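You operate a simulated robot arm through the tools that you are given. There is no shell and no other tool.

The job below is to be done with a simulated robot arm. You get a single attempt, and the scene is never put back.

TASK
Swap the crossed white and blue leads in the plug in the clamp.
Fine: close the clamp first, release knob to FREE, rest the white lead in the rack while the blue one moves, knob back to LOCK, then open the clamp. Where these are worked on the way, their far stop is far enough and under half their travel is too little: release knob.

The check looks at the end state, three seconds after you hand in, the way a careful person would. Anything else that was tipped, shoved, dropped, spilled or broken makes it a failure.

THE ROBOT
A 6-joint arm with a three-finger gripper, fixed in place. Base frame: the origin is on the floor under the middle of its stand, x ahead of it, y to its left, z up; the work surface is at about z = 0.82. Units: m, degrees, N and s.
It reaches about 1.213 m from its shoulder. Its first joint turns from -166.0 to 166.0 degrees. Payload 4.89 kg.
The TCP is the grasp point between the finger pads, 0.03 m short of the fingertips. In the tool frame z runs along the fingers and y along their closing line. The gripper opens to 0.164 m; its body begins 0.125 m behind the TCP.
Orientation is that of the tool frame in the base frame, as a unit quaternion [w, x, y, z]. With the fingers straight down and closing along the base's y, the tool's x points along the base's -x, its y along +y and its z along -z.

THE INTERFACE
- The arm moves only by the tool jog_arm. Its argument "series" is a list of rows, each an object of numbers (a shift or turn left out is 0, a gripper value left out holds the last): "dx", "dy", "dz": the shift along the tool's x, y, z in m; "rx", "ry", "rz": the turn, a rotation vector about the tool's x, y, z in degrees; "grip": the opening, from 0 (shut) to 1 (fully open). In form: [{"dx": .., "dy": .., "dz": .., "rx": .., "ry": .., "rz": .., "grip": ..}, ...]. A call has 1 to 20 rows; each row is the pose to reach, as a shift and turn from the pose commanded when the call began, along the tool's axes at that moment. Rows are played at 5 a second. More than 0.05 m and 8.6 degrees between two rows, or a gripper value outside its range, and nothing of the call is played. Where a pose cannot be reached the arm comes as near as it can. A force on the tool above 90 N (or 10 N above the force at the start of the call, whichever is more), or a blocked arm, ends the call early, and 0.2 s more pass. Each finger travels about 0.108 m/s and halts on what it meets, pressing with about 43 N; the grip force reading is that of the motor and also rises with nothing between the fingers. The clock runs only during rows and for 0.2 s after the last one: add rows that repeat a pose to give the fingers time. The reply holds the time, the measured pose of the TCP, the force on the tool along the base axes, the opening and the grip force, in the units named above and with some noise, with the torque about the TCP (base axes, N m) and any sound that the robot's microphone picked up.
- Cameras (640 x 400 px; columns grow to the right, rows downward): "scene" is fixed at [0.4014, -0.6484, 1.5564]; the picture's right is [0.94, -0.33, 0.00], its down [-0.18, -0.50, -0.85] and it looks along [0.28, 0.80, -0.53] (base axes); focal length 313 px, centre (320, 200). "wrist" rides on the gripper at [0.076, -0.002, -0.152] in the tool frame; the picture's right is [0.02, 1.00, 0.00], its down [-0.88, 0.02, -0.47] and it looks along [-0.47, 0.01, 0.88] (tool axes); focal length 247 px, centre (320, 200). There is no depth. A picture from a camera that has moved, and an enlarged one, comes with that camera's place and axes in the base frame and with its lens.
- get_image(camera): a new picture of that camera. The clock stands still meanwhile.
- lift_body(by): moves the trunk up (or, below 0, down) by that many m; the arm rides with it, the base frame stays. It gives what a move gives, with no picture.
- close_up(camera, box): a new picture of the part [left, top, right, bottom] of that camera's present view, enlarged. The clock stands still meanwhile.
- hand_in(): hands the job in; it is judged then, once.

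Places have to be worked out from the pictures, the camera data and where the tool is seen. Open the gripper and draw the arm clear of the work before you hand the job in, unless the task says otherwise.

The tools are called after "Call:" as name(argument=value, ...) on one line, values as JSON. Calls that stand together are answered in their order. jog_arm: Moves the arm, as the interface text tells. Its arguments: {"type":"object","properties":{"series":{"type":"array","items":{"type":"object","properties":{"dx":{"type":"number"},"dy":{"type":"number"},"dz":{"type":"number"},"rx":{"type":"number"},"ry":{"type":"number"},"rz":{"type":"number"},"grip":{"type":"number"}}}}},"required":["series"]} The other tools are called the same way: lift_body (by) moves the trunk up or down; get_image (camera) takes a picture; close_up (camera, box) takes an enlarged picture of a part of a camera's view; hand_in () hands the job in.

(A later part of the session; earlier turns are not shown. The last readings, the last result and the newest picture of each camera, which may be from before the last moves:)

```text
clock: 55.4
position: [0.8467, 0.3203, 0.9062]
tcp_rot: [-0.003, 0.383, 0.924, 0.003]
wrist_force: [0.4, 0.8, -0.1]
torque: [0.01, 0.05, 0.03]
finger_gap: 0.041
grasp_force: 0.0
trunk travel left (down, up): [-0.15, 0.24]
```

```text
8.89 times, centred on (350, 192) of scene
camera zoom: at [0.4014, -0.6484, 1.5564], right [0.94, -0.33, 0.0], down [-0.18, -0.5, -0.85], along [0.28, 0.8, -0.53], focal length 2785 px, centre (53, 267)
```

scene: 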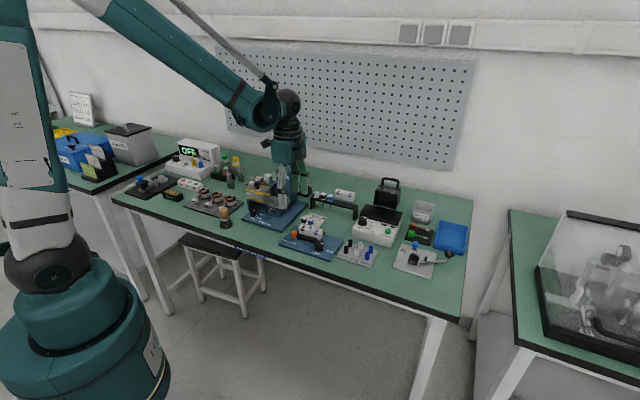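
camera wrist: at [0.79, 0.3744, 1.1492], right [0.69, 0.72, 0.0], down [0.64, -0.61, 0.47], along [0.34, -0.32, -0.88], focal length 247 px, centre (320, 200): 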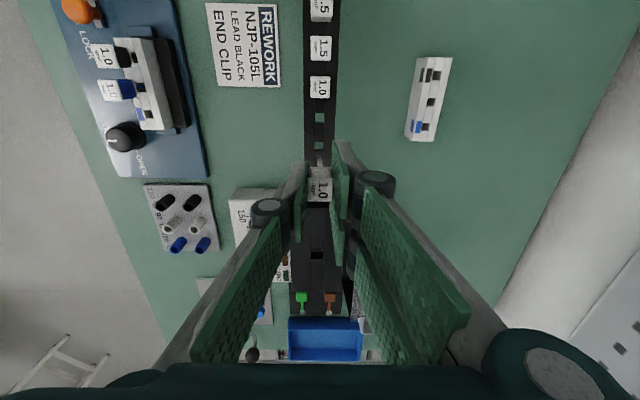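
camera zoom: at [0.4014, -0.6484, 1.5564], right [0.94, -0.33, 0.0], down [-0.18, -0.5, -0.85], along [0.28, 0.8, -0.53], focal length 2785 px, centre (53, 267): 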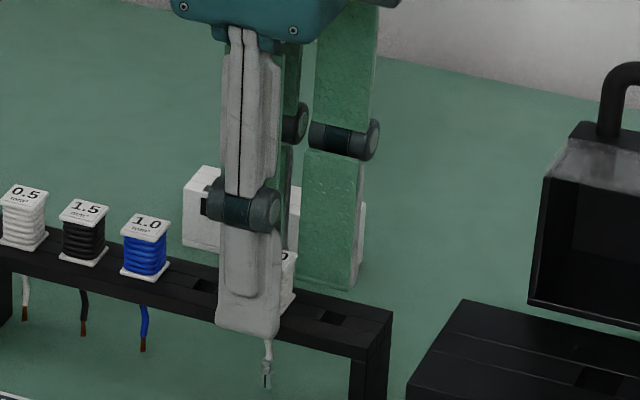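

The white lead rests in the rack upright. I lift and move back over the blue lead in the middle of the plug.

Call:
jog_arm(series=[{"dz": -0.03}, {"dz": -0.06}, {"dz": -0.092}, {"dx": 0.01, "dy": -0.0315, "dz": -0.092}, {"dx": 0.0195, "dy": -0.063, "dz": -0.092}, {"dx": 0.029, "dy": -0.0945, "dz": -0.092}, {"dx": 0.0385, "dy": -0.126, "dz": -0.092}, {"dx": 0.048, "dy": -0.1575, "dz": -0.092}, {"dx": 0.058, "dy": -0.189, "dz": -0.092}, {"dx": 0.058, "dy": -0.189, "dz": -0.092}, {"dx": 0.058, "dy": -0.189, "dz": -0.092}])

Call:
close_up(camera="wrist", box=[250, 70, 390, 210])

Call:
close_up(camera="scene", box=[280, 160, 380, 250])

```text
clock: 57.8
position: [0.6702, 0.2262, 0.9982]
tcp_rot: [-0.002, 0.382, 0.924, 0.004]
wrist_force: [0.7, -0.5, 0.2]
torque: [-0.01, -0.04, 0.01]
finger_gap: 0.041
grasp_force: 0.1
trunk travel left (down, up): [-0.15, 0.24]
```

```text
2.86 times, centred on (320, 140) of wrist
camera zoom: at [0.614, 0.2788, 1.15], right [0.69, 0.72, 0.0], down [0.64, -0.61, 0.47], along [0.34, -0.32, -0.88], focal length 706 px, centre (320, 371)
```

zoom: 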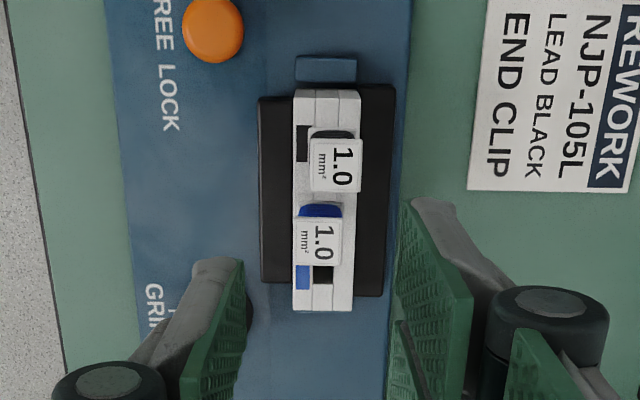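

```text
4.44 times, centred on (330, 205) of scene
camera zoom: at [0.4014, -0.6484, 1.5564], right [0.94, -0.33, 0.0], down [-0.18, -0.5, -0.85], along [0.28, 0.8, -0.53], focal length 1392 px, centre (276, 178)
```

zoom: 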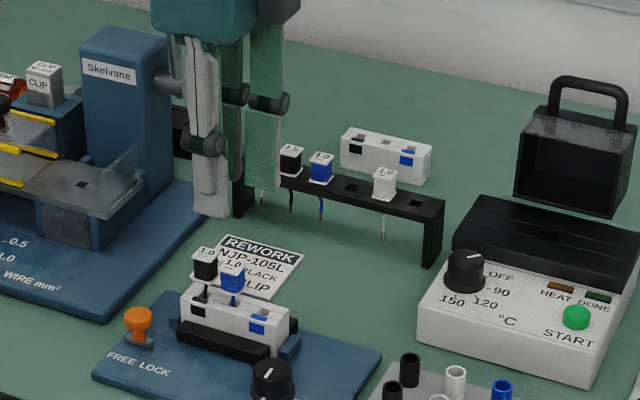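

Black and blue now seem to lean slightly in opposite directions in their loose sockets. I zoom in on both from the scene camera.

Call:
close_up(camera="scene", box=[300, 205, 350, 245])

Call:
close_up(camera="wrist", box=[295, 90, 355, 150])

Call:
close_up(camera="scene", box=[330, 180, 380, 225])

```text
10.00 times, centred on (325, 225) of scene
camera zoom: at [0.4014, -0.6484, 1.5564], right [0.94, -0.33, 0.0], down [-0.18, -0.5, -0.85], along [0.28, 0.8, -0.53], focal length 3133 px, centre (270, -50)
```

zoom: 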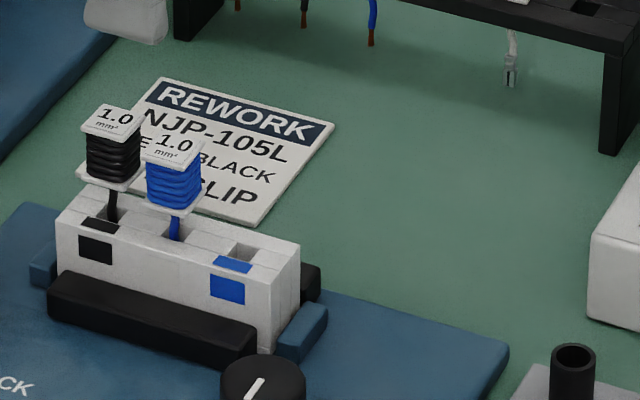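

```text
6.67 times, centred on (325, 120) of wrist
camera zoom: at [0.614, 0.2788, 1.15], right [0.69, 0.72, 0.0], down [0.64, -0.61, 0.47], along [0.34, -0.32, -0.88], focal length 1646 px, centre (287, 733)
```

zoom: 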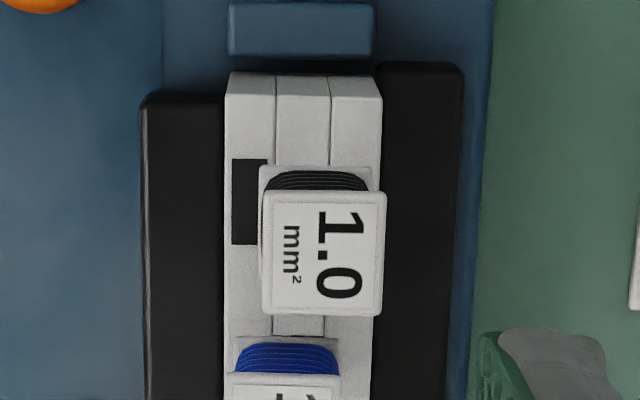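

```text
8.89 times, centred on (355, 202) of scene
camera zoom: at [0.4014, -0.6484, 1.5564], right [0.94, -0.33, 0.0], down [-0.18, -0.5, -0.85], along [0.28, 0.8, -0.53], focal length 2785 px, centre (9, 178)
```

zoom: 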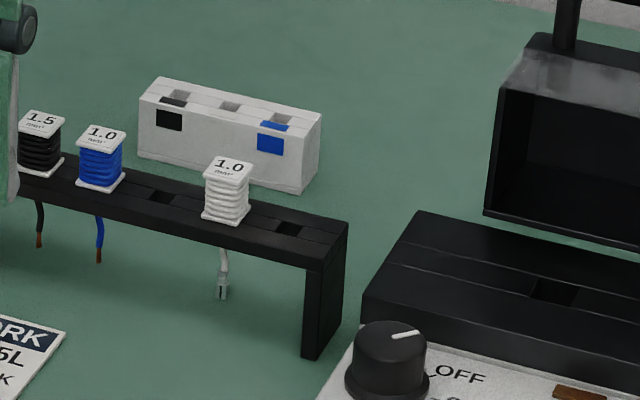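

The blue lead is at about (0.6713, 0.2256) and black leans ~3 mm to the rear. I line up on blue with a 2 mm bias to the right so the pair only nudges black back upright, and descend.

Call:
jog_arm(series=[{"dx": -0.0051, "dy": -0.0003, "dz": 0.0}, {"dx": -0.0051, "dy": -0.0003, "dz": 0.03}, {"dx": -0.0051, "dy": -0.0003, "dz": 0.06}, {"dx": -0.0051, "dy": -0.0003, "dz": 0.087}, {"dx": -0.0051, "dy": -0.0003, "dz": 0.087}, {"dx": -0.0051, "dy": -0.0003, "dz": 0.087}])

Call:
close_up(camera="wrist", box=[240, 90, 400, 230])

Call:
close_up(camera="scene", box=[285, 190, 345, 245])

```text
clock: 59.2
position: [0.6721, 0.2245, 0.9091]
tcp_rot: [-0.003, 0.383, 0.924, 0.002]
wrist_force: [0.0, 0.6, 0.0]
torque: [0.0, 0.06, 0.02]
finger_gap: 0.0411
grasp_force: 0.1
trunk travel left (down, up): [-0.15, 0.24]
```

```text
2.86 times, centred on (320, 160) of wrist
camera zoom: at [0.6166, 0.2755, 1.0616], right [0.69, 0.72, 0.0], down [0.64, -0.61, 0.47], along [0.34, -0.32, -0.88], focal length 706 px, centre (320, 314)
```

zoom: 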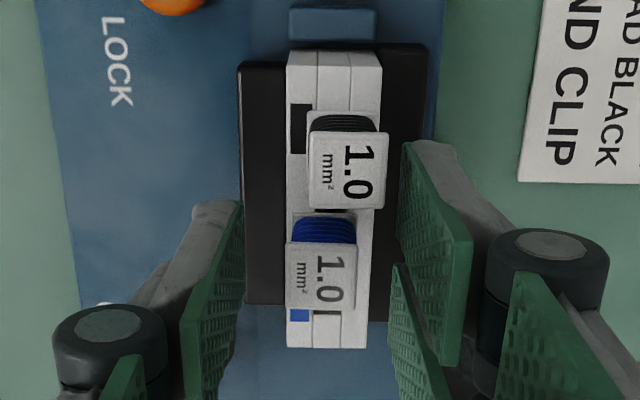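

```text
7.27 times, centred on (315, 218) of scene
camera zoom: at [0.4014, -0.6484, 1.5564], right [0.94, -0.33, 0.0], down [-0.18, -0.5, -0.85], along [0.28, 0.8, -0.53], focal length 2278 px, centre (356, 73)
```

zoom: 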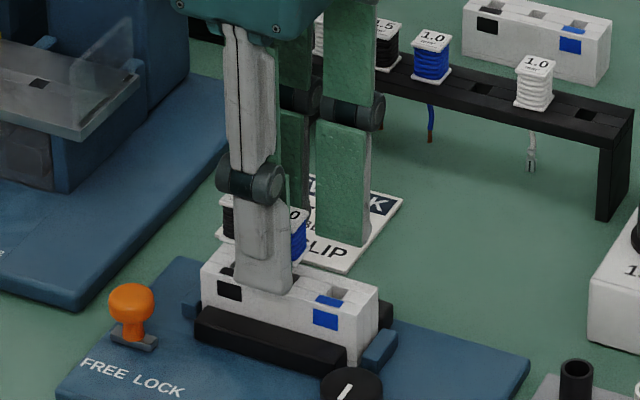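

Blue is centred between the fingers. I close on it.

Call:
jog_arm(series=[{"grip": 0.2}, {"grip": 0.15}, {"grip": 0.1}, {"grip": 0.05}, {"grip": 0.05}, {"grip": 0.05}])

Call:
close_up(camera="wrist", box=[240, 90, 400, 230])

```text
clock: 60.6
position: [0.6717, 0.2234, 0.9099]
tcp_rot: [-0.002, 0.382, 0.924, 0.004]
wrist_force: [3.1, 1.6, 0.5]
torque: [0.18, -0.17, -0.03]
finger_gap: 0.017
grasp_force: 43.2
trunk travel left (down, up): [-0.15, 0.24]
```

```text
2.86 times, centred on (320, 160) of wrist
camera zoom: at [0.6166, 0.2756, 1.0617], right [0.69, 0.72, 0.0], down [0.64, -0.61, 0.47], along [0.34, -0.32, -0.88], focal length 706 px, centre (320, 314)
```

zoom: 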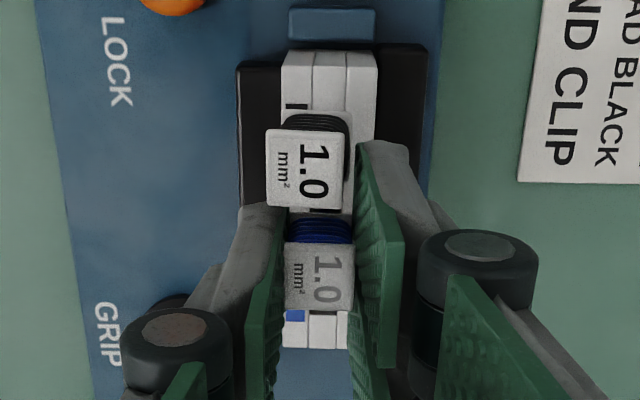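

Blue is gripped; black tipped slightly forward in its loose socket and is clear of the pair. I lift blue 10 mm and check.

Call:
jog_arm(series=[{"dz": -0.003}, {"dz": -0.006}, {"dz": -0.01}, {"dz": -0.01}])

Call:
close_up(camera="scene", box=[285, 190, 345, 245])

Call:
close_up(camera="wrist", box=[240, 90, 400, 230])

```text
clock: 61.6
position: [0.6722, 0.2229, 0.9194]
tcp_rot: [-0.003, 0.383, 0.924, 0.003]
wrist_force: [0.7, -0.4, -0.4]
torque: [0.02, -0.02, -0.02]
finger_gap: 0.0169
grasp_force: 43.4
trunk travel left (down, up): [-0.15, 0.24]
```

```text
7.27 times, centred on (315, 218) of scene
camera zoom: at [0.4014, -0.6484, 1.5564], right [0.94, -0.33, 0.0], down [-0.18, -0.5, -0.85], along [0.28, 0.8, -0.53], focal length 2278 px, centre (356, 73)
```

zoom: 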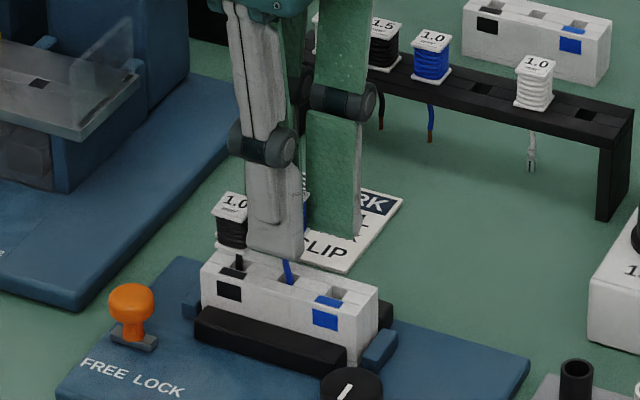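

```text
2.86 times, centred on (320, 160) of wrist
camera zoom: at [0.6174, 0.2763, 1.0727], right [0.69, 0.72, 0.0], down [0.64, -0.61, 0.47], along [0.34, -0.32, -0.88], focal length 706 px, centre (320, 314)
```

zoom: 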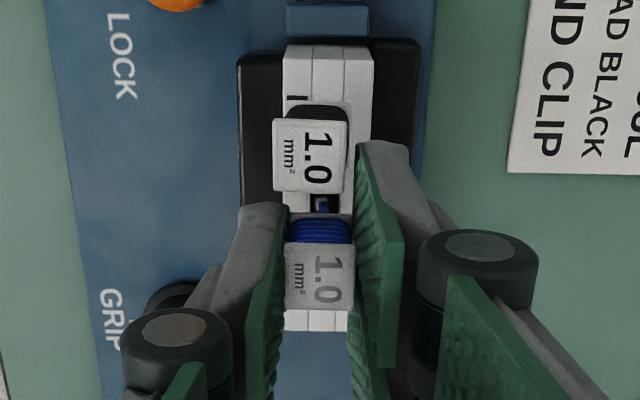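

Blue comes out cleanly. I lift to TCP z≈0.968 so its terminal clears the housing, and inspect the terminal and holes.

Call:
jog_arm(series=[{"dz": -0.012}, {"dz": -0.025}, {"dz": -0.038}, {"dz": -0.05}, {"dz": -0.05}, {"dz": -0.05}])

Call:
close_up(camera="scene", box=[290, 190, 345, 245])

Call:
close_up(camera="wrist", box=[260, 90, 380, 210])

```text
clock: 63.0
position: [0.6734, 0.2231, 0.9694]
tcp_rot: [-0.002, 0.382, 0.924, 0.003]
wrist_force: [-1.1, 0.4, -0.2]
torque: [-0.02, -0.03, 0.0]
finger_gap: 0.0167
grasp_force: 43.4
trunk travel left (down, up): [-0.15, 0.24]
```

```text
7.27 times, centred on (318, 218) of scene
camera zoom: at [0.4014, -0.6484, 1.5564], right [0.94, -0.33, 0.0], down [-0.18, -0.5, -0.85], along [0.28, 0.8, -0.53], focal length 2278 px, centre (338, 73)
```

zoom: 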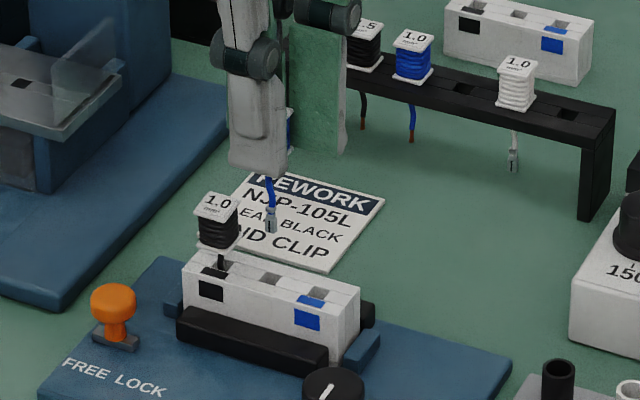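

```text
3.33 times, centred on (320, 150) of wrist
camera zoom: at [0.6184, 0.2749, 1.1221], right [0.69, 0.72, 0.0], down [0.64, -0.61, 0.47], along [0.34, -0.32, -0.88], focal length 823 px, centre (320, 367)
```

zoom: 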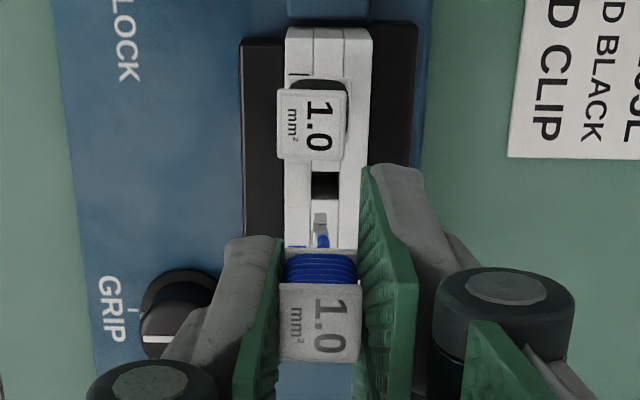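

The blue terminal tip is at about (0.671, 0.226, 0.892), and the right hole centre is about s=0.340, so I move 25 mm right and 2 mm rearward, lower to just above the hole, and verify.

Call:
jog_arm(series=[{"dx": -0.008, "dy": 0.0007}, {"dx": -0.017, "dy": 0.0014}, {"dx": -0.0253, "dy": 0.002}, {"dx": -0.0253, "dy": 0.002}, {"dx": -0.0253, "dy": 0.002, "dz": 0.012}, {"dx": -0.0253, "dy": 0.002, "dz": 0.022}, {"dx": -0.0253, "dy": 0.002, "dz": 0.022}, {"dx": -0.0253, "dy": 0.002, "dz": 0.022}])

Call:
close_up(camera="scene", box=[300, 205, 350, 245])

Call:
close_up(camera="wrist", box=[280, 100, 360, 180])

```text
clock: 64.8
position: [0.6932, 0.2073, 0.9489]
tcp_rot: [-0.002, 0.382, 0.924, 0.003]
wrist_force: [-0.3, 0.3, -0.8]
torque: [0.01, -0.01, -0.02]
finger_gap: 0.0168
grasp_force: 43.0
trunk travel left (down, up): [-0.15, 0.24]
```

```text
10.00 times, centred on (325, 225) of scene
camera zoom: at [0.4014, -0.6484, 1.5564], right [0.94, -0.33, 0.0], down [-0.18, -0.5, -0.85], along [0.28, 0.8, -0.53], focal length 3133 px, centre (270, -50)
```

zoom: 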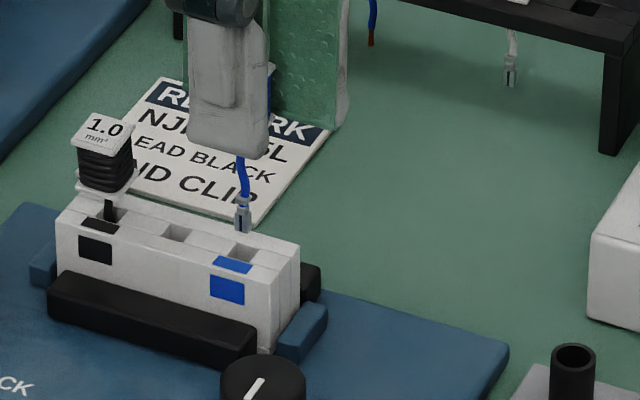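

```text
5.00 times, centred on (320, 140) of wrist
camera zoom: at [0.6378, 0.2591, 1.1008], right [0.69, 0.72, 0.0], down [0.64, -0.61, 0.47], along [0.34, -0.32, -0.88], focal length 1235 px, centre (320, 500)
```

zoom: 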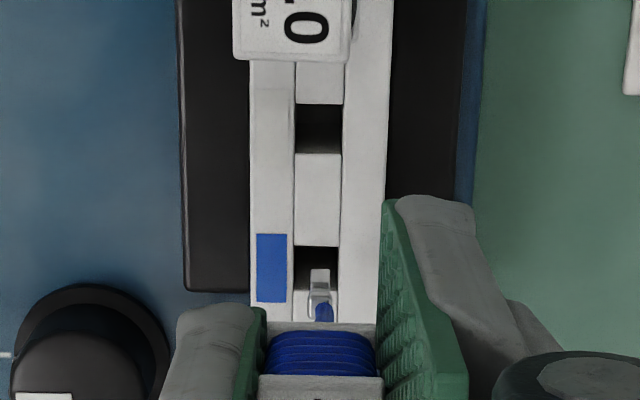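

Terminal is nearly over the right hole but needs about 2 mm more to the right. I shift and lower 7 mm to check again at the hole mouth.

Call:
jog_arm(series=[{"dx": -0.0022}, {"dx": -0.0022, "dz": 0.003}, {"dx": -0.0022, "dz": 0.0065}, {"dx": -0.0022, "dz": 0.0065}])

Call:
close_up(camera="scene", box=[305, 210, 345, 240])

Call:
close_up(camera="wrist", box=[290, 110, 350, 170])

```text
clock: 65.8
position: [0.6949, 0.2056, 0.9432]
tcp_rot: [-0.003, 0.383, 0.924, 0.003]
wrist_force: [-0.6, 0.0, -0.1]
torque: [0.01, -0.03, -0.01]
finger_gap: 0.0167
grasp_force: 43.2
trunk travel left (down, up): [-0.15, 0.24]
```

```text
13.33 times, centred on (325, 225) of scene
camera zoom: at [0.4014, -0.6484, 1.5564], right [0.94, -0.33, 0.0], down [-0.18, -0.5, -0.85], along [0.28, 0.8, -0.53], focal length 4177 px, centre (253, -133)
```

zoom: 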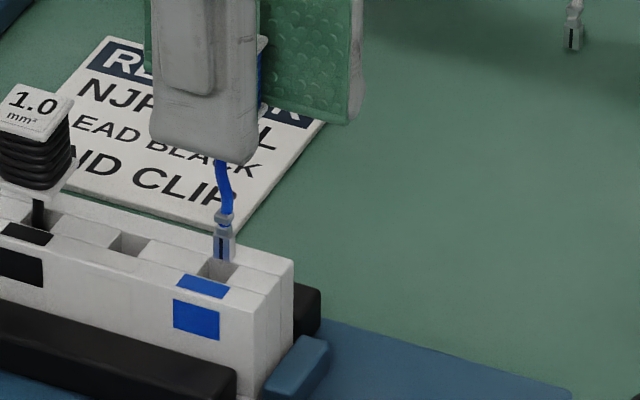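

```text
6.67 times, centred on (320, 140) of wrist
camera zoom: at [0.6393, 0.258, 1.0953], right [0.69, 0.72, 0.0], down [0.64, -0.61, 0.47], along [0.34, -0.32, -0.88], focal length 1646 px, centre (320, 600)
```

zoom: 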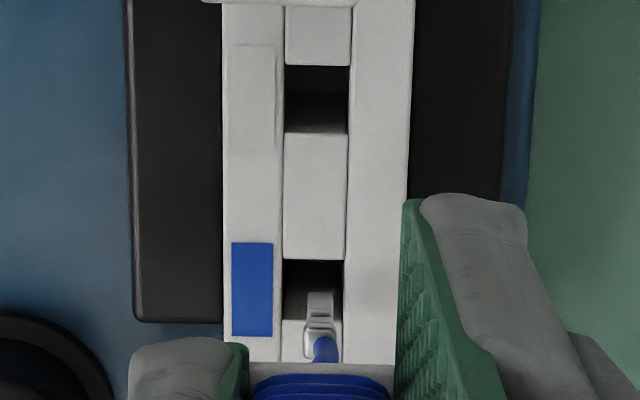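

The tip sits over the right hole, about 1 mm toward the rear. I shift 1 mm to the front and lower slowly into the hole.

Call:
jog_arm(series=[{"dy": -0.001}, {"dy": -0.001, "dz": 0.003}, {"dy": -0.001, "dz": 0.006}, {"dy": -0.001, "dz": 0.009}, {"dy": -0.001, "dz": 0.012}, {"dy": -0.001, "dz": 0.012}])

Call:
close_up(camera="scene", box=[305, 205, 345, 240])

Call:
close_up(camera="wrist", box=[290, 110, 350, 170])

```text
clock: 67.2
position: [0.6944, 0.2058, 0.9299]
tcp_rot: [-0.003, 0.383, 0.924, 0.003]
wrist_force: [0.4, -0.4, 0.0]
torque: [0.01, 0.02, 0.03]
finger_gap: 0.0168
grasp_force: 43.1
trunk travel left (down, up): [-0.15, 0.24]
```

```text
11.43 times, centred on (325, 222) of scene
camera zoom: at [0.4014, -0.6484, 1.5564], right [0.94, -0.33, 0.0], down [-0.18, -0.5, -0.85], along [0.28, 0.8, -0.53], focal length 3580 px, centre (263, -57)
```

zoom: 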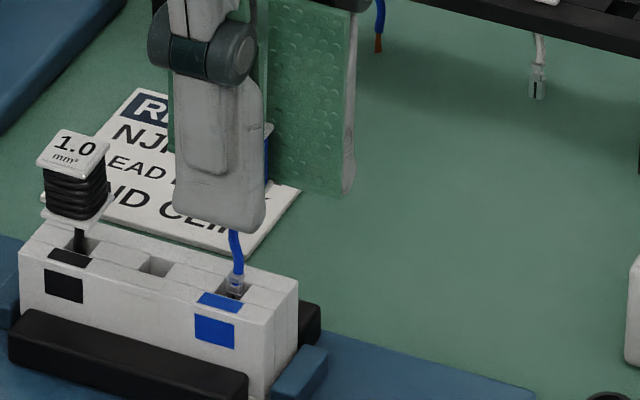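

```text
6.67 times, centred on (320, 140) of wrist
camera zoom: at [0.6385, 0.2575, 1.0827], right [0.69, 0.72, 0.0], down [0.64, -0.61, 0.47], along [0.34, -0.32, -0.88], focal length 1646 px, centre (320, 600)
```

zoom: 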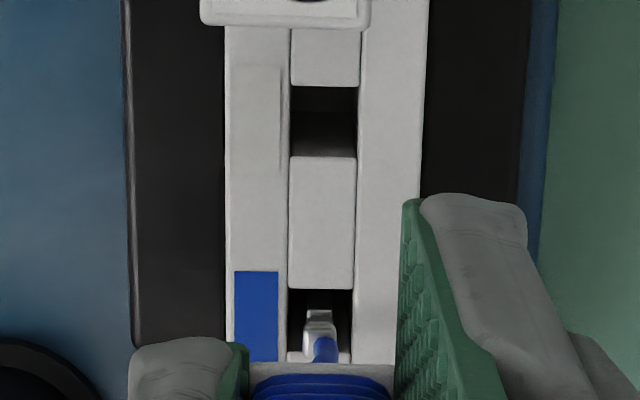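

The terminal has entered the right hole with no force. I continue lowering toward the seated height (TCP z≈0.910).

Call:
jog_arm(series=[{"dz": 0.004}, {"dz": 0.008}, {"dz": 0.012}, {"dz": 0.015}, {"dz": 0.0175}, {"dz": 0.0175}])

Call:
close_up(camera="scene", box=[305, 205, 345, 240])

Call:
close_up(camera="wrist", box=[240, 90, 400, 230])

```text
clock: 68.6
position: [0.6941, 0.2041, 0.913]
tcp_rot: [-0.003, 0.383, 0.924, 0.003]
wrist_force: [-0.4, -1.3, -0.8]
torque: [0.02, 0.0, 0.0]
finger_gap: 0.0169
grasp_force: 42.6
trunk travel left (down, up): [-0.15, 0.24]
```

```text
11.43 times, centred on (325, 222) of scene
camera zoom: at [0.4014, -0.6484, 1.5564], right [0.94, -0.33, 0.0], down [-0.18, -0.5, -0.85], along [0.28, 0.8, -0.53], focal length 3580 px, centre (263, -57)
```

zoom: 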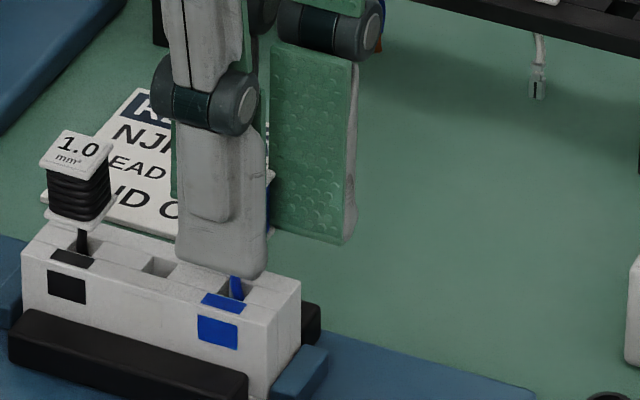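

```text
2.86 times, centred on (320, 160) of wrist
camera zoom: at [0.6387, 0.2562, 1.0657], right [0.69, 0.72, 0.0], down [0.64, -0.61, 0.47], along [0.34, -0.32, -0.88], focal length 706 px, centre (320, 314)
```

zoom: 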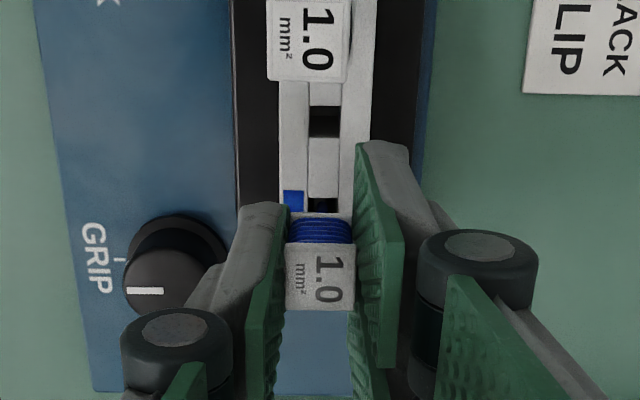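

It keeps going in with almost no force. I lower the last few mm in 1 mm steps to find the seat.

Call:
jog_arm(series=[{"dz": 0.001}, {"dz": 0.002}, {"dz": 0.003}, {"dz": 0.003}])

```text
clock: 69.6
position: [0.6936, 0.2032, 0.9098]
tcp_rot: [-0.002, 0.383, 0.924, 0.004]
wrist_force: [0.6, -0.3, 0.1]
torque: [0.0, 0.02, -0.04]
finger_gap: 0.0163
grasp_force: 43.2
trunk travel left (down, up): [-0.15, 0.24]
```

No seat force yet at the original grip height. I go down another 2 mm in half-mm steps.

Call:
jog_arm(series=[{"dz": 0.0007}, {"dz": 0.0014}, {"dz": 0.002}, {"dz": 0.002}])

Call:
close_up(camera="scene", box=[300, 200, 350, 245])

Call:
close_up(camera="wrist", box=[240, 60, 400, 230])

```text
clock: 70.6
position: [0.6946, 0.2039, 0.9088]
tcp_rot: [-0.002, 0.383, 0.924, 0.004]
wrist_force: [0.7, 0.2, 6.6]
torque: [0.09, -0.03, -0.02]
finger_gap: 0.0164
grasp_force: 43.3
trunk travel left (down, up): [-0.15, 0.24]
```

```text
8.89 times, centred on (325, 222) of scene
camera zoom: at [0.4014, -0.6484, 1.5564], right [0.94, -0.33, 0.0], down [-0.18, -0.5, -0.85], along [0.28, 0.8, -0.53], focal length 2785 px, centre (276, 0)
```

zoom: 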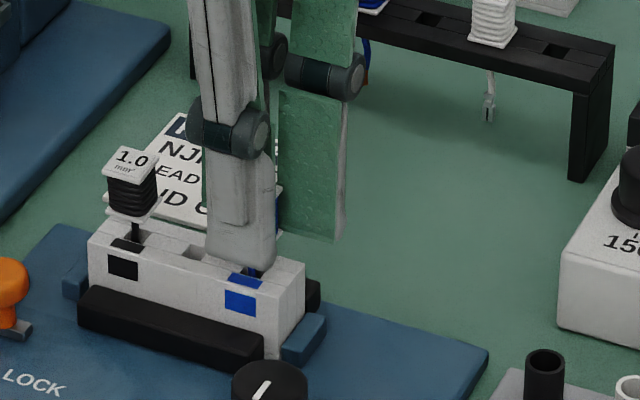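

```text
2.35 times, centred on (320, 145) of wrist
camera zoom: at [0.6378, 0.2567, 1.0611], right [0.69, 0.72, 0.0], down [0.64, -0.61, 0.47], along [0.34, -0.32, -0.88], focal length 581 px, centre (320, 329)
```

zoom: 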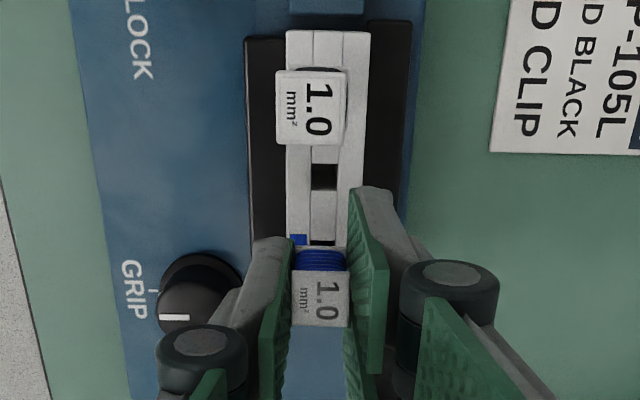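

Seated: 6.6 N upward contact and the height matches the original. I ease off slightly, open the fingers and lift.

Call:
jog_arm(series=[{"dz": -0.001}, {"dz": -0.001, "grip": 0.14}, {"dz": -0.001, "grip": 0.2}, {"dz": -0.001, "grip": 0.25}, {"dz": -0.001, "grip": 0.25}, {"dz": -0.03, "grip": 0.25}, {"dz": -0.06}, {"dz": -0.09}, {"dz": -0.09}])

Call:
close_up(camera="wrist", box=[250, 70, 390, 210])

Call:
close_up(camera="scene", box=[295, 200, 345, 245])

```text
clock: 72.6
position: [0.6947, 0.2063, 0.9994]
tcp_rot: [-0.003, 0.383, 0.924, 0.003]
wrist_force: [0.1, -0.1, 0.4]
torque: [-0.01, -0.07, 0.02]
finger_gap: 0.0409
grasp_force: 0.1
trunk travel left (down, up): [-0.15, 0.24]
```

```text
2.86 times, centred on (320, 140) of wrist
camera zoom: at [0.6377, 0.2574, 1.1498], right [0.69, 0.72, 0.0], down [0.64, -0.61, 0.47], along [0.34, -0.32, -0.88], focal length 706 px, centre (320, 371)
```

zoom: 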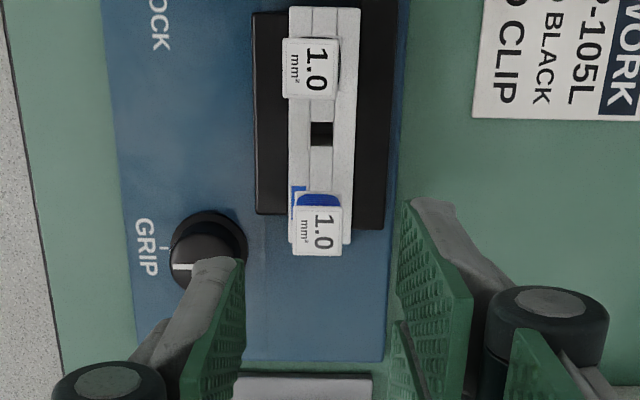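

```text
8.89 times, centred on (320, 222) of scene
camera zoom: at [0.4014, -0.6484, 1.5564], right [0.94, -0.33, 0.0], down [-0.18, -0.5, -0.85], along [0.28, 0.8, -0.53], focal length 2785 px, centre (320, 0)
```

zoom: 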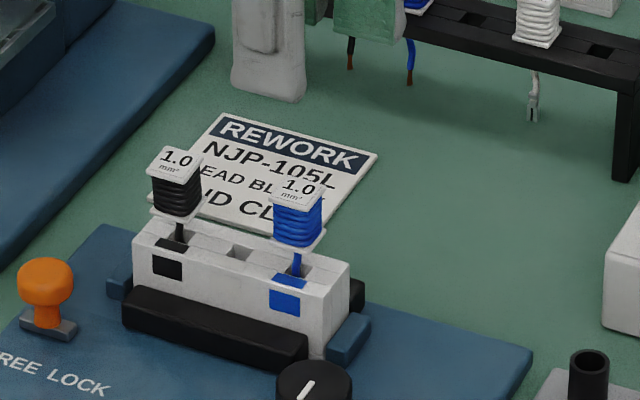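

Blue now sits in the right (blue-marked) hole, and black and blue both lean slightly to the front, leaving the rear clear for the pair. I go back to the rack for the white lead.

Call:
jog_arm(series=[{"dx": -0.0045, "dy": 0.0315}, {"dx": -0.009, "dy": 0.063}, {"dx": -0.0135, "dy": 0.0945}, {"dx": -0.018, "dy": 0.126}, {"dx": -0.0225, "dy": 0.1575}, {"dx": -0.0264, "dy": 0.1891}, {"dx": -0.0264, "dy": 0.1891}, {"dx": -0.0264, "dy": 0.1891, "dz": 0.03}, {"dx": -0.0264, "dy": 0.1891, "dz": 0.05}, {"dx": -0.0264, "dy": 0.1891, "dz": 0.05}])

Call:
close_up(camera="wrist", box=[240, 90, 400, 230])

Call:
close_up(camera="scene", box=[325, 165, 375, 215])

```text
clock: 74.8
position: [0.8486, 0.3172, 0.9493]
tcp_rot: [-0.002, 0.383, 0.924, 0.003]
wrist_force: [0.5, 0.5, 0.6]
torque: [-0.04, -0.01, -0.01]
finger_gap: 0.0409
grasp_force: 0.1
trunk travel left (down, up): [-0.15, 0.24]
```

```text
2.86 times, centred on (320, 160) of wrist
camera zoom: at [0.7924, 0.37, 1.1012], right [0.69, 0.72, 0.0], down [0.64, -0.61, 0.47], along [0.34, -0.32, -0.88], focal length 706 px, centre (320, 314)
```

zoom: 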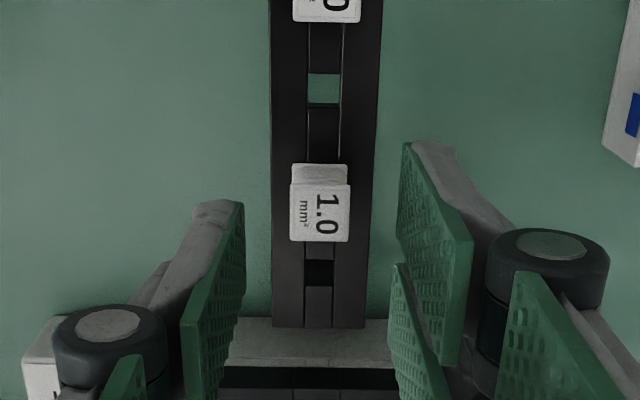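

```text
8.00 times, centred on (350, 190) of scene
camera zoom: at [0.4014, -0.6484, 1.5564], right [0.94, -0.33, 0.0], down [-0.18, -0.5, -0.85], along [0.28, 0.8, -0.53], focal length 2506 px, centre (80, 280)
```

zoom: 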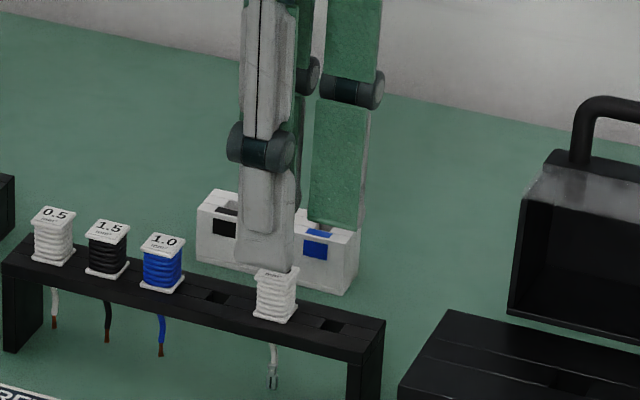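

White is centred within 2 mm. I correct that, descend to the bobbin and grip it.

Call:
jog_arm(series=[{"dx": 0.002, "dz": 0.015}, {"dx": 0.002, "dz": 0.03}, {"dx": 0.002, "dz": 0.041}, {"dx": 0.002, "dz": 0.041}, {"dx": 0.002, "dz": 0.041, "grip": 0.15}, {"dx": 0.002, "dz": 0.041, "grip": 0.05}, {"dx": 0.002, "dz": 0.041, "grip": 0.05}, {"dx": 0.002, "dz": 0.041, "grip": 0.05}])

Call:
close_up(camera="wrist", box=[240, 90, 400, 230])

```text
clock: 76.6
position: [0.8454, 0.3226, 0.908]
tcp_rot: [-0.003, 0.383, 0.924, 0.004]
wrist_force: [0.7, 1.3, 0.0]
torque: [0.0, 0.0, -0.01]
finger_gap: 0.0166
grasp_force: 43.6
trunk travel left (down, up): [-0.15, 0.24]
```

```text
2.86 times, centred on (320, 160) of wrist
camera zoom: at [0.7904, 0.374, 1.061], right [0.69, 0.72, 0.0], down [0.64, -0.61, 0.47], along [0.34, -0.32, -0.88], focal length 706 px, centre (320, 314)
```

zoom: 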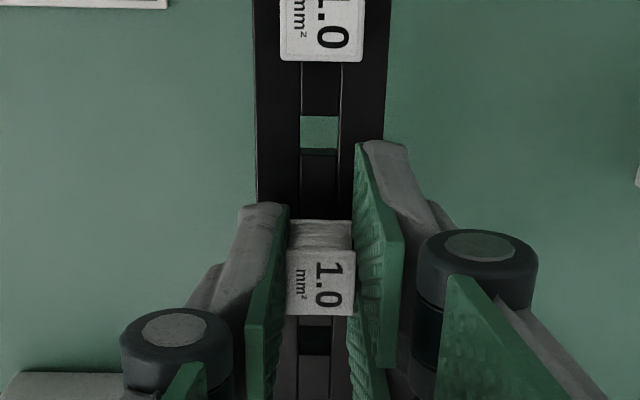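

White is held again at 43 N. I lift it straight out of the rack.

Call:
jog_arm(series=[{"dz": -0.008}, {"dz": -0.02}, {"dz": -0.035}, {"dz": -0.05}, {"dz": -0.07}, {"dz": -0.088}, {"dz": -0.088}])

Call:
close_up(camera="wrist", box=[260, 90, 380, 210])

Call:
close_up(camera="scene", box=[305, 150, 385, 220])

```text
clock: 78.2
position: [0.8447, 0.3192, 0.9971]
tcp_rot: [-0.002, 0.383, 0.924, 0.003]
wrist_force: [0.2, -0.1, -1.1]
torque: [0.01, -0.01, -0.02]
finger_gap: 0.0167
grasp_force: 42.7
trunk travel left (down, up): [-0.15, 0.24]
```

```text
3.33 times, centred on (320, 150) of wrist
camera zoom: at [0.7898, 0.3724, 1.1487], right [0.69, 0.72, 0.0], down [0.64, -0.61, 0.47], along [0.34, -0.32, -0.88], focal length 823 px, centre (320, 367)
```

zoom: 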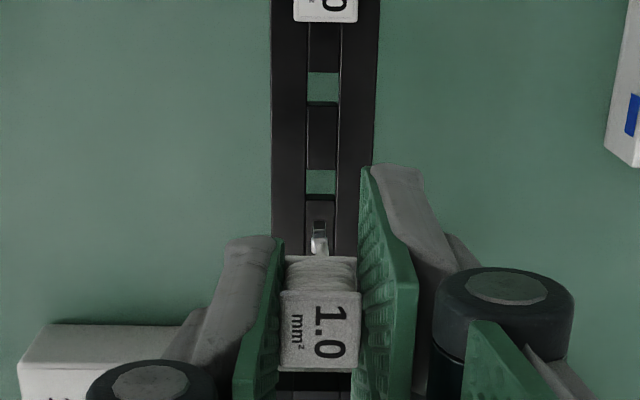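

```text
5.71 times, centred on (345, 185) of scene
camera zoom: at [0.4014, -0.6484, 1.5564], right [0.94, -0.33, 0.0], down [-0.18, -0.5, -0.85], along [0.28, 0.8, -0.53], focal length 1790 px, centre (177, 286)
```

zoom: 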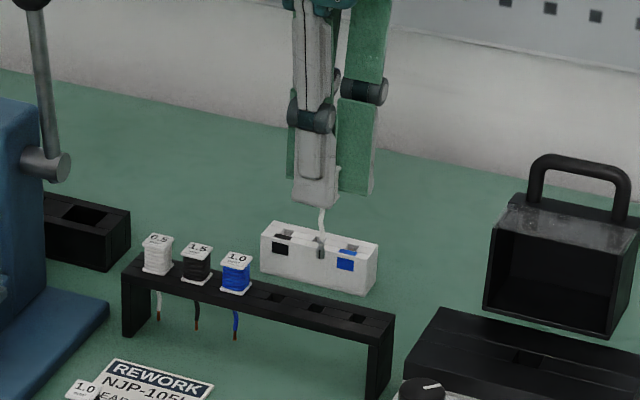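

White is out with its terminal straight below the TCP. I carry it back over the middle hole of the plug at about (0.673, 0.228).

Call:
jog_arm(series=[{"dx": 0.0093, "dy": -0.0312}, {"dx": 0.0186, "dy": -0.0624}, {"dx": 0.0279, "dy": -0.0937}, {"dx": 0.0372, "dy": -0.1249}, {"dx": 0.0465, "dy": -0.1561}, {"dx": 0.0558, "dy": -0.1873}, {"dx": 0.0558, "dy": -0.1873}, {"dx": 0.0558, "dy": -0.1873}])

Call:
close_up(camera="wrist", box=[260, 90, 380, 210])

Call:
close_up(camera="scene", box=[290, 190, 350, 245])

```text
clock: 80.0
position: [0.6713, 0.227, 0.9963]
tcp_rot: [-0.003, 0.382, 0.924, 0.003]
wrist_force: [0.4, -0.4, 0.1]
torque: [0.05, -0.07, -0.01]
finger_gap: 0.0163
grasp_force: 43.0
trunk travel left (down, up): [-0.15, 0.24]
```

```text
3.33 times, centred on (320, 150) of wrist
camera zoom: at [0.6158, 0.2789, 1.1484], right [0.69, 0.72, 0.0], down [0.64, -0.61, 0.47], along [0.34, -0.32, -0.88], focal length 823 px, centre (320, 367)
```

zoom: 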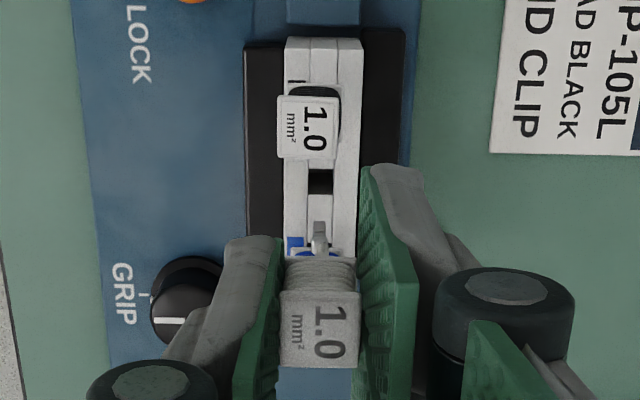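

```text
7.27 times, centred on (320, 218) of scene
camera zoom: at [0.4014, -0.6484, 1.5564], right [0.94, -0.33, 0.0], down [-0.18, -0.5, -0.85], along [0.28, 0.8, -0.53], focal length 2278 px, centre (320, 73)
```

zoom: 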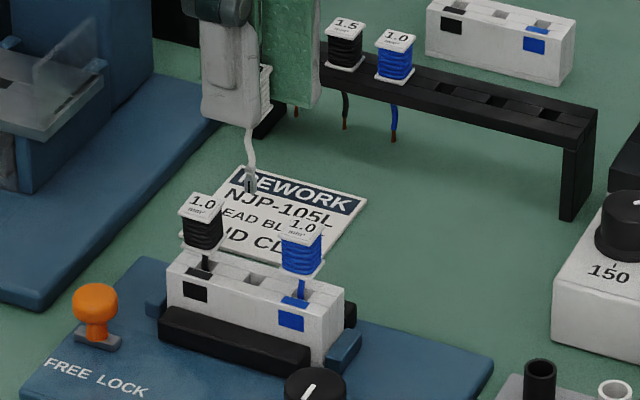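

The tip is within about 1.5 mm of the middle hole axis (hole at s≈0.3147, q≈0.636). I correct, bias 1.5 mm rear to keep the pair off the neighbours, and lower to just above the hole.

Call:
jog_arm(series=[{"dx": -0.0013, "dy": 0.0013}, {"dx": -0.0013, "dy": 0.0013, "dz": 0.015}, {"dx": -0.0013, "dy": 0.0013, "dz": 0.03}, {"dx": -0.0013, "dy": 0.0013, "dz": 0.043}, {"dx": -0.0013, "dy": 0.0013, "dz": 0.043}, {"dx": -0.0013, "dy": 0.0013, "dz": 0.043}])

Call:
close_up(camera="wrist", box=[280, 100, 360, 180])

Call:
close_up(camera="scene", box=[298, 205, 338, 240])

```text
clock: 81.4
position: [0.6744, 0.2283, 0.9516]
tcp_rot: [-0.003, 0.383, 0.924, 0.003]
wrist_force: [0.4, 0.6, 1.3]
torque: [0.0, 0.03, -0.02]
finger_gap: 0.0168
grasp_force: 42.8
trunk travel left (down, up): [-0.15, 0.24]
```

```text
5.00 times, centred on (320, 140) of wrist
camera zoom: at [0.6197, 0.281, 1.1042], right [0.69, 0.72, 0.0], down [0.64, -0.61, 0.47], along [0.34, -0.32, -0.88], focal length 1235 px, centre (320, 500)
```

zoom: 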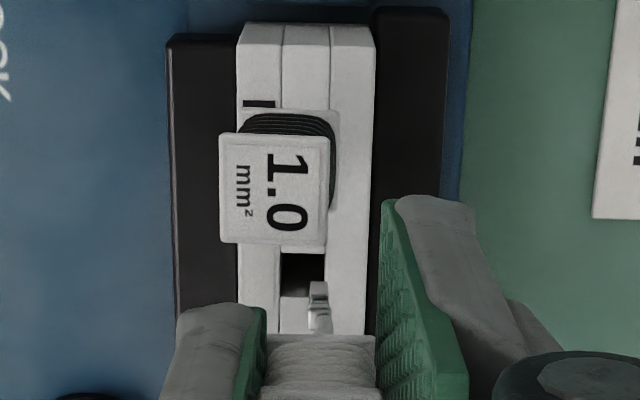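

```text
11.43 times, centred on (318, 222) of scene
camera zoom: at [0.4014, -0.6484, 1.5564], right [0.94, -0.33, 0.0], down [-0.18, -0.5, -0.85], along [0.28, 0.8, -0.53], focal length 3580 px, centre (343, -57)
```

zoom: 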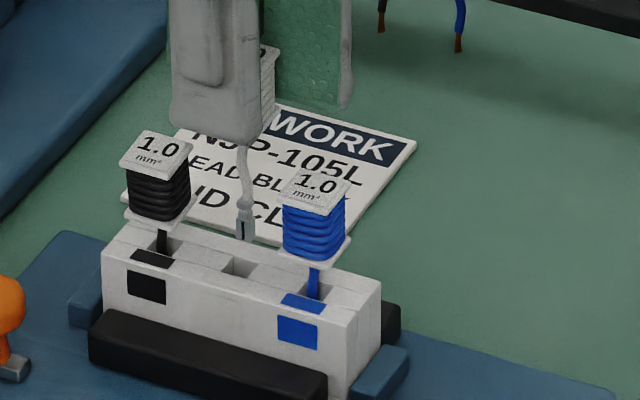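

Both views put the terminal about 3 mm rear and 1 mm left of the hole centre. I shift 2 mm forward and 1 mm right, then lower to the hole mouth and recheck.

Call:
jog_arm(series=[{"dx": -0.001, "dy": -0.002}, {"dx": -0.001, "dy": -0.002}, {"dx": -0.001, "dy": -0.002, "dz": 0.004}, {"dx": -0.001, "dy": -0.002, "dz": 0.004}])

Call:
close_up(camera="wrist", box=[280, 100, 360, 180])

Call:
close_up(camera="scene", box=[298, 205, 338, 240])

```text
clock: 82.4
position: [0.6731, 0.225, 0.9481]
tcp_rot: [-0.003, 0.383, 0.924, 0.002]
wrist_force: [0.4, 0.2, -0.8]
torque: [0.03, -0.01, -0.05]
finger_gap: 0.0167
grasp_force: 43.2
trunk travel left (down, up): [-0.15, 0.24]
```

```text
5.00 times, centred on (320, 140) of wrist
camera zoom: at [0.6182, 0.2775, 1.101], right [0.69, 0.72, 0.0], down [0.64, -0.61, 0.47], along [0.34, -0.32, -0.88], focal length 1235 px, centre (320, 500)
```

zoom: 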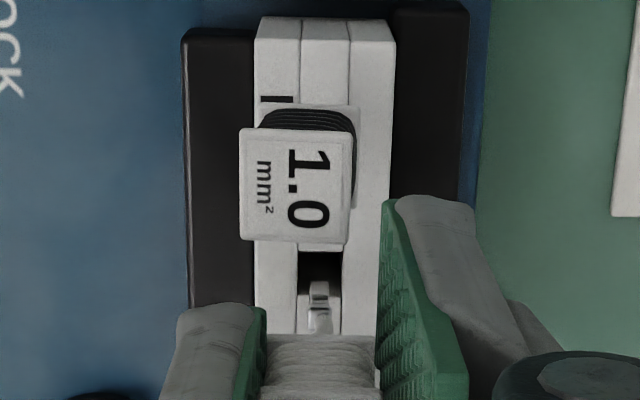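

```text
11.43 times, centred on (318, 222) of scene
camera zoom: at [0.4014, -0.6484, 1.5564], right [0.94, -0.33, 0.0], down [-0.18, -0.5, -0.85], along [0.28, 0.8, -0.53], focal length 3580 px, centre (343, -57)
```

zoom: 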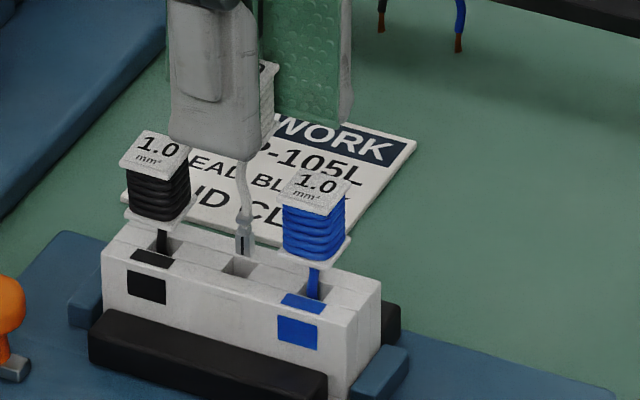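

The terminal is now centred over the hole. I bias 1 mm rear again and lower into the hole, stopping with the fingertips just above the neighbours' tops.

Call:
jog_arm(series=[{"dy": 0.001}, {"dy": 0.001, "dz": 0.003}, {"dy": 0.001, "dz": 0.006}, {"dy": 0.001, "dz": 0.009}, {"dy": 0.001, "dz": 0.011}, {"dy": 0.001, "dz": 0.011}, {"dy": 0.001, "dz": 0.011}])

Call:
close_up(camera="wrist", box=[260, 90, 380, 210])

Call:
close_up(camera="scene", box=[298, 205, 338, 240])

```text
clock: 84.0
position: [0.6738, 0.2275, 0.9381]
tcp_rot: [-0.002, 0.382, 0.924, 0.003]
wrist_force: [-0.4, -0.7, -0.9]
torque: [0.0, 0.01, 0.0]
finger_gap: 0.0165
grasp_force: 43.5
trunk travel left (down, up): [-0.15, 0.24]
```

```text
3.33 times, centred on (320, 150) of wrist
camera zoom: at [0.619, 0.279, 1.0897], right [0.69, 0.72, 0.0], down [0.64, -0.61, 0.47], along [0.34, -0.32, -0.88], focal length 823 px, centre (320, 367)
```

zoom: 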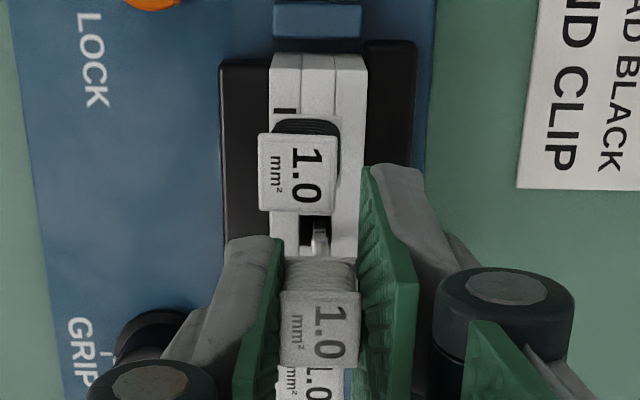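

```text
11.43 times, centred on (318, 222) of scene
camera zoom: at [0.4014, -0.6484, 1.5564], right [0.94, -0.33, 0.0], down [-0.18, -0.5, -0.85], along [0.28, 0.8, -0.53], focal length 3580 px, centre (343, -57)
```

zoom: 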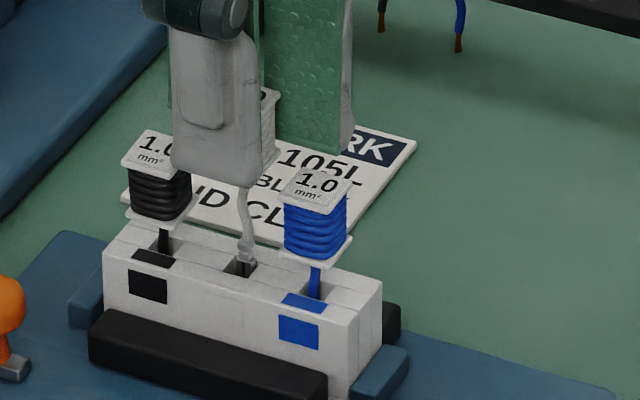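

The terminal is in the middle hole and the fingers clear both neighbours. I lower another 16 mm, watching the force.

Call:
jog_arm(series=[{"dz": 0.003}, {"dz": 0.006}, {"dz": 0.009}, {"dz": 0.012}, {"dz": 0.015}, {"dz": 0.015}])

Call:
close_up(camera="wrist", box=[260, 90, 380, 210])

Call:
close_up(camera="scene", box=[298, 205, 338, 240])

```text
clock: 85.4
position: [0.6751, 0.2267, 0.922]
tcp_rot: [-0.003, 0.383, 0.924, 0.002]
wrist_force: [-1.2, -0.3, -0.3]
torque: [-0.02, 0.08, 0.0]
finger_gap: 0.0166
grasp_force: 43.5
trunk travel left (down, up): [-0.15, 0.24]
```

```text
3.33 times, centred on (320, 150) of wrist
camera zoom: at [0.6192, 0.2794, 1.0743], right [0.69, 0.72, 0.0], down [0.64, -0.61, 0.47], along [0.34, -0.32, -0.88], focal length 823 px, centre (320, 367)
```

zoom: 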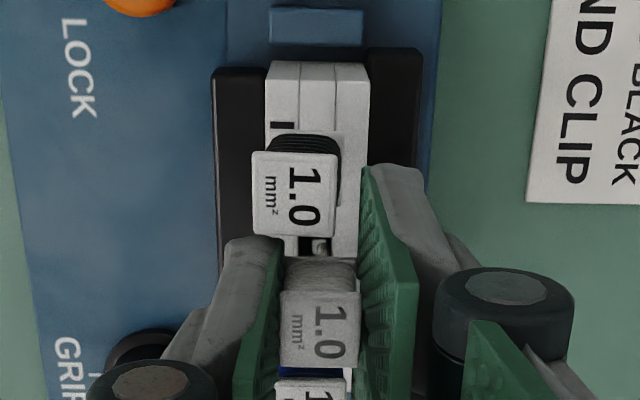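

```text
11.43 times, centred on (318, 222) of scene
camera zoom: at [0.4014, -0.6484, 1.5564], right [0.94, -0.33, 0.0], down [-0.18, -0.5, -0.85], along [0.28, 0.8, -0.53], focal length 3580 px, centre (343, -57)
```

zoom: 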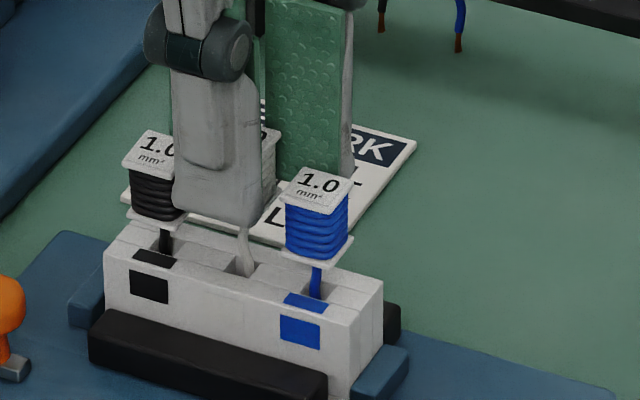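

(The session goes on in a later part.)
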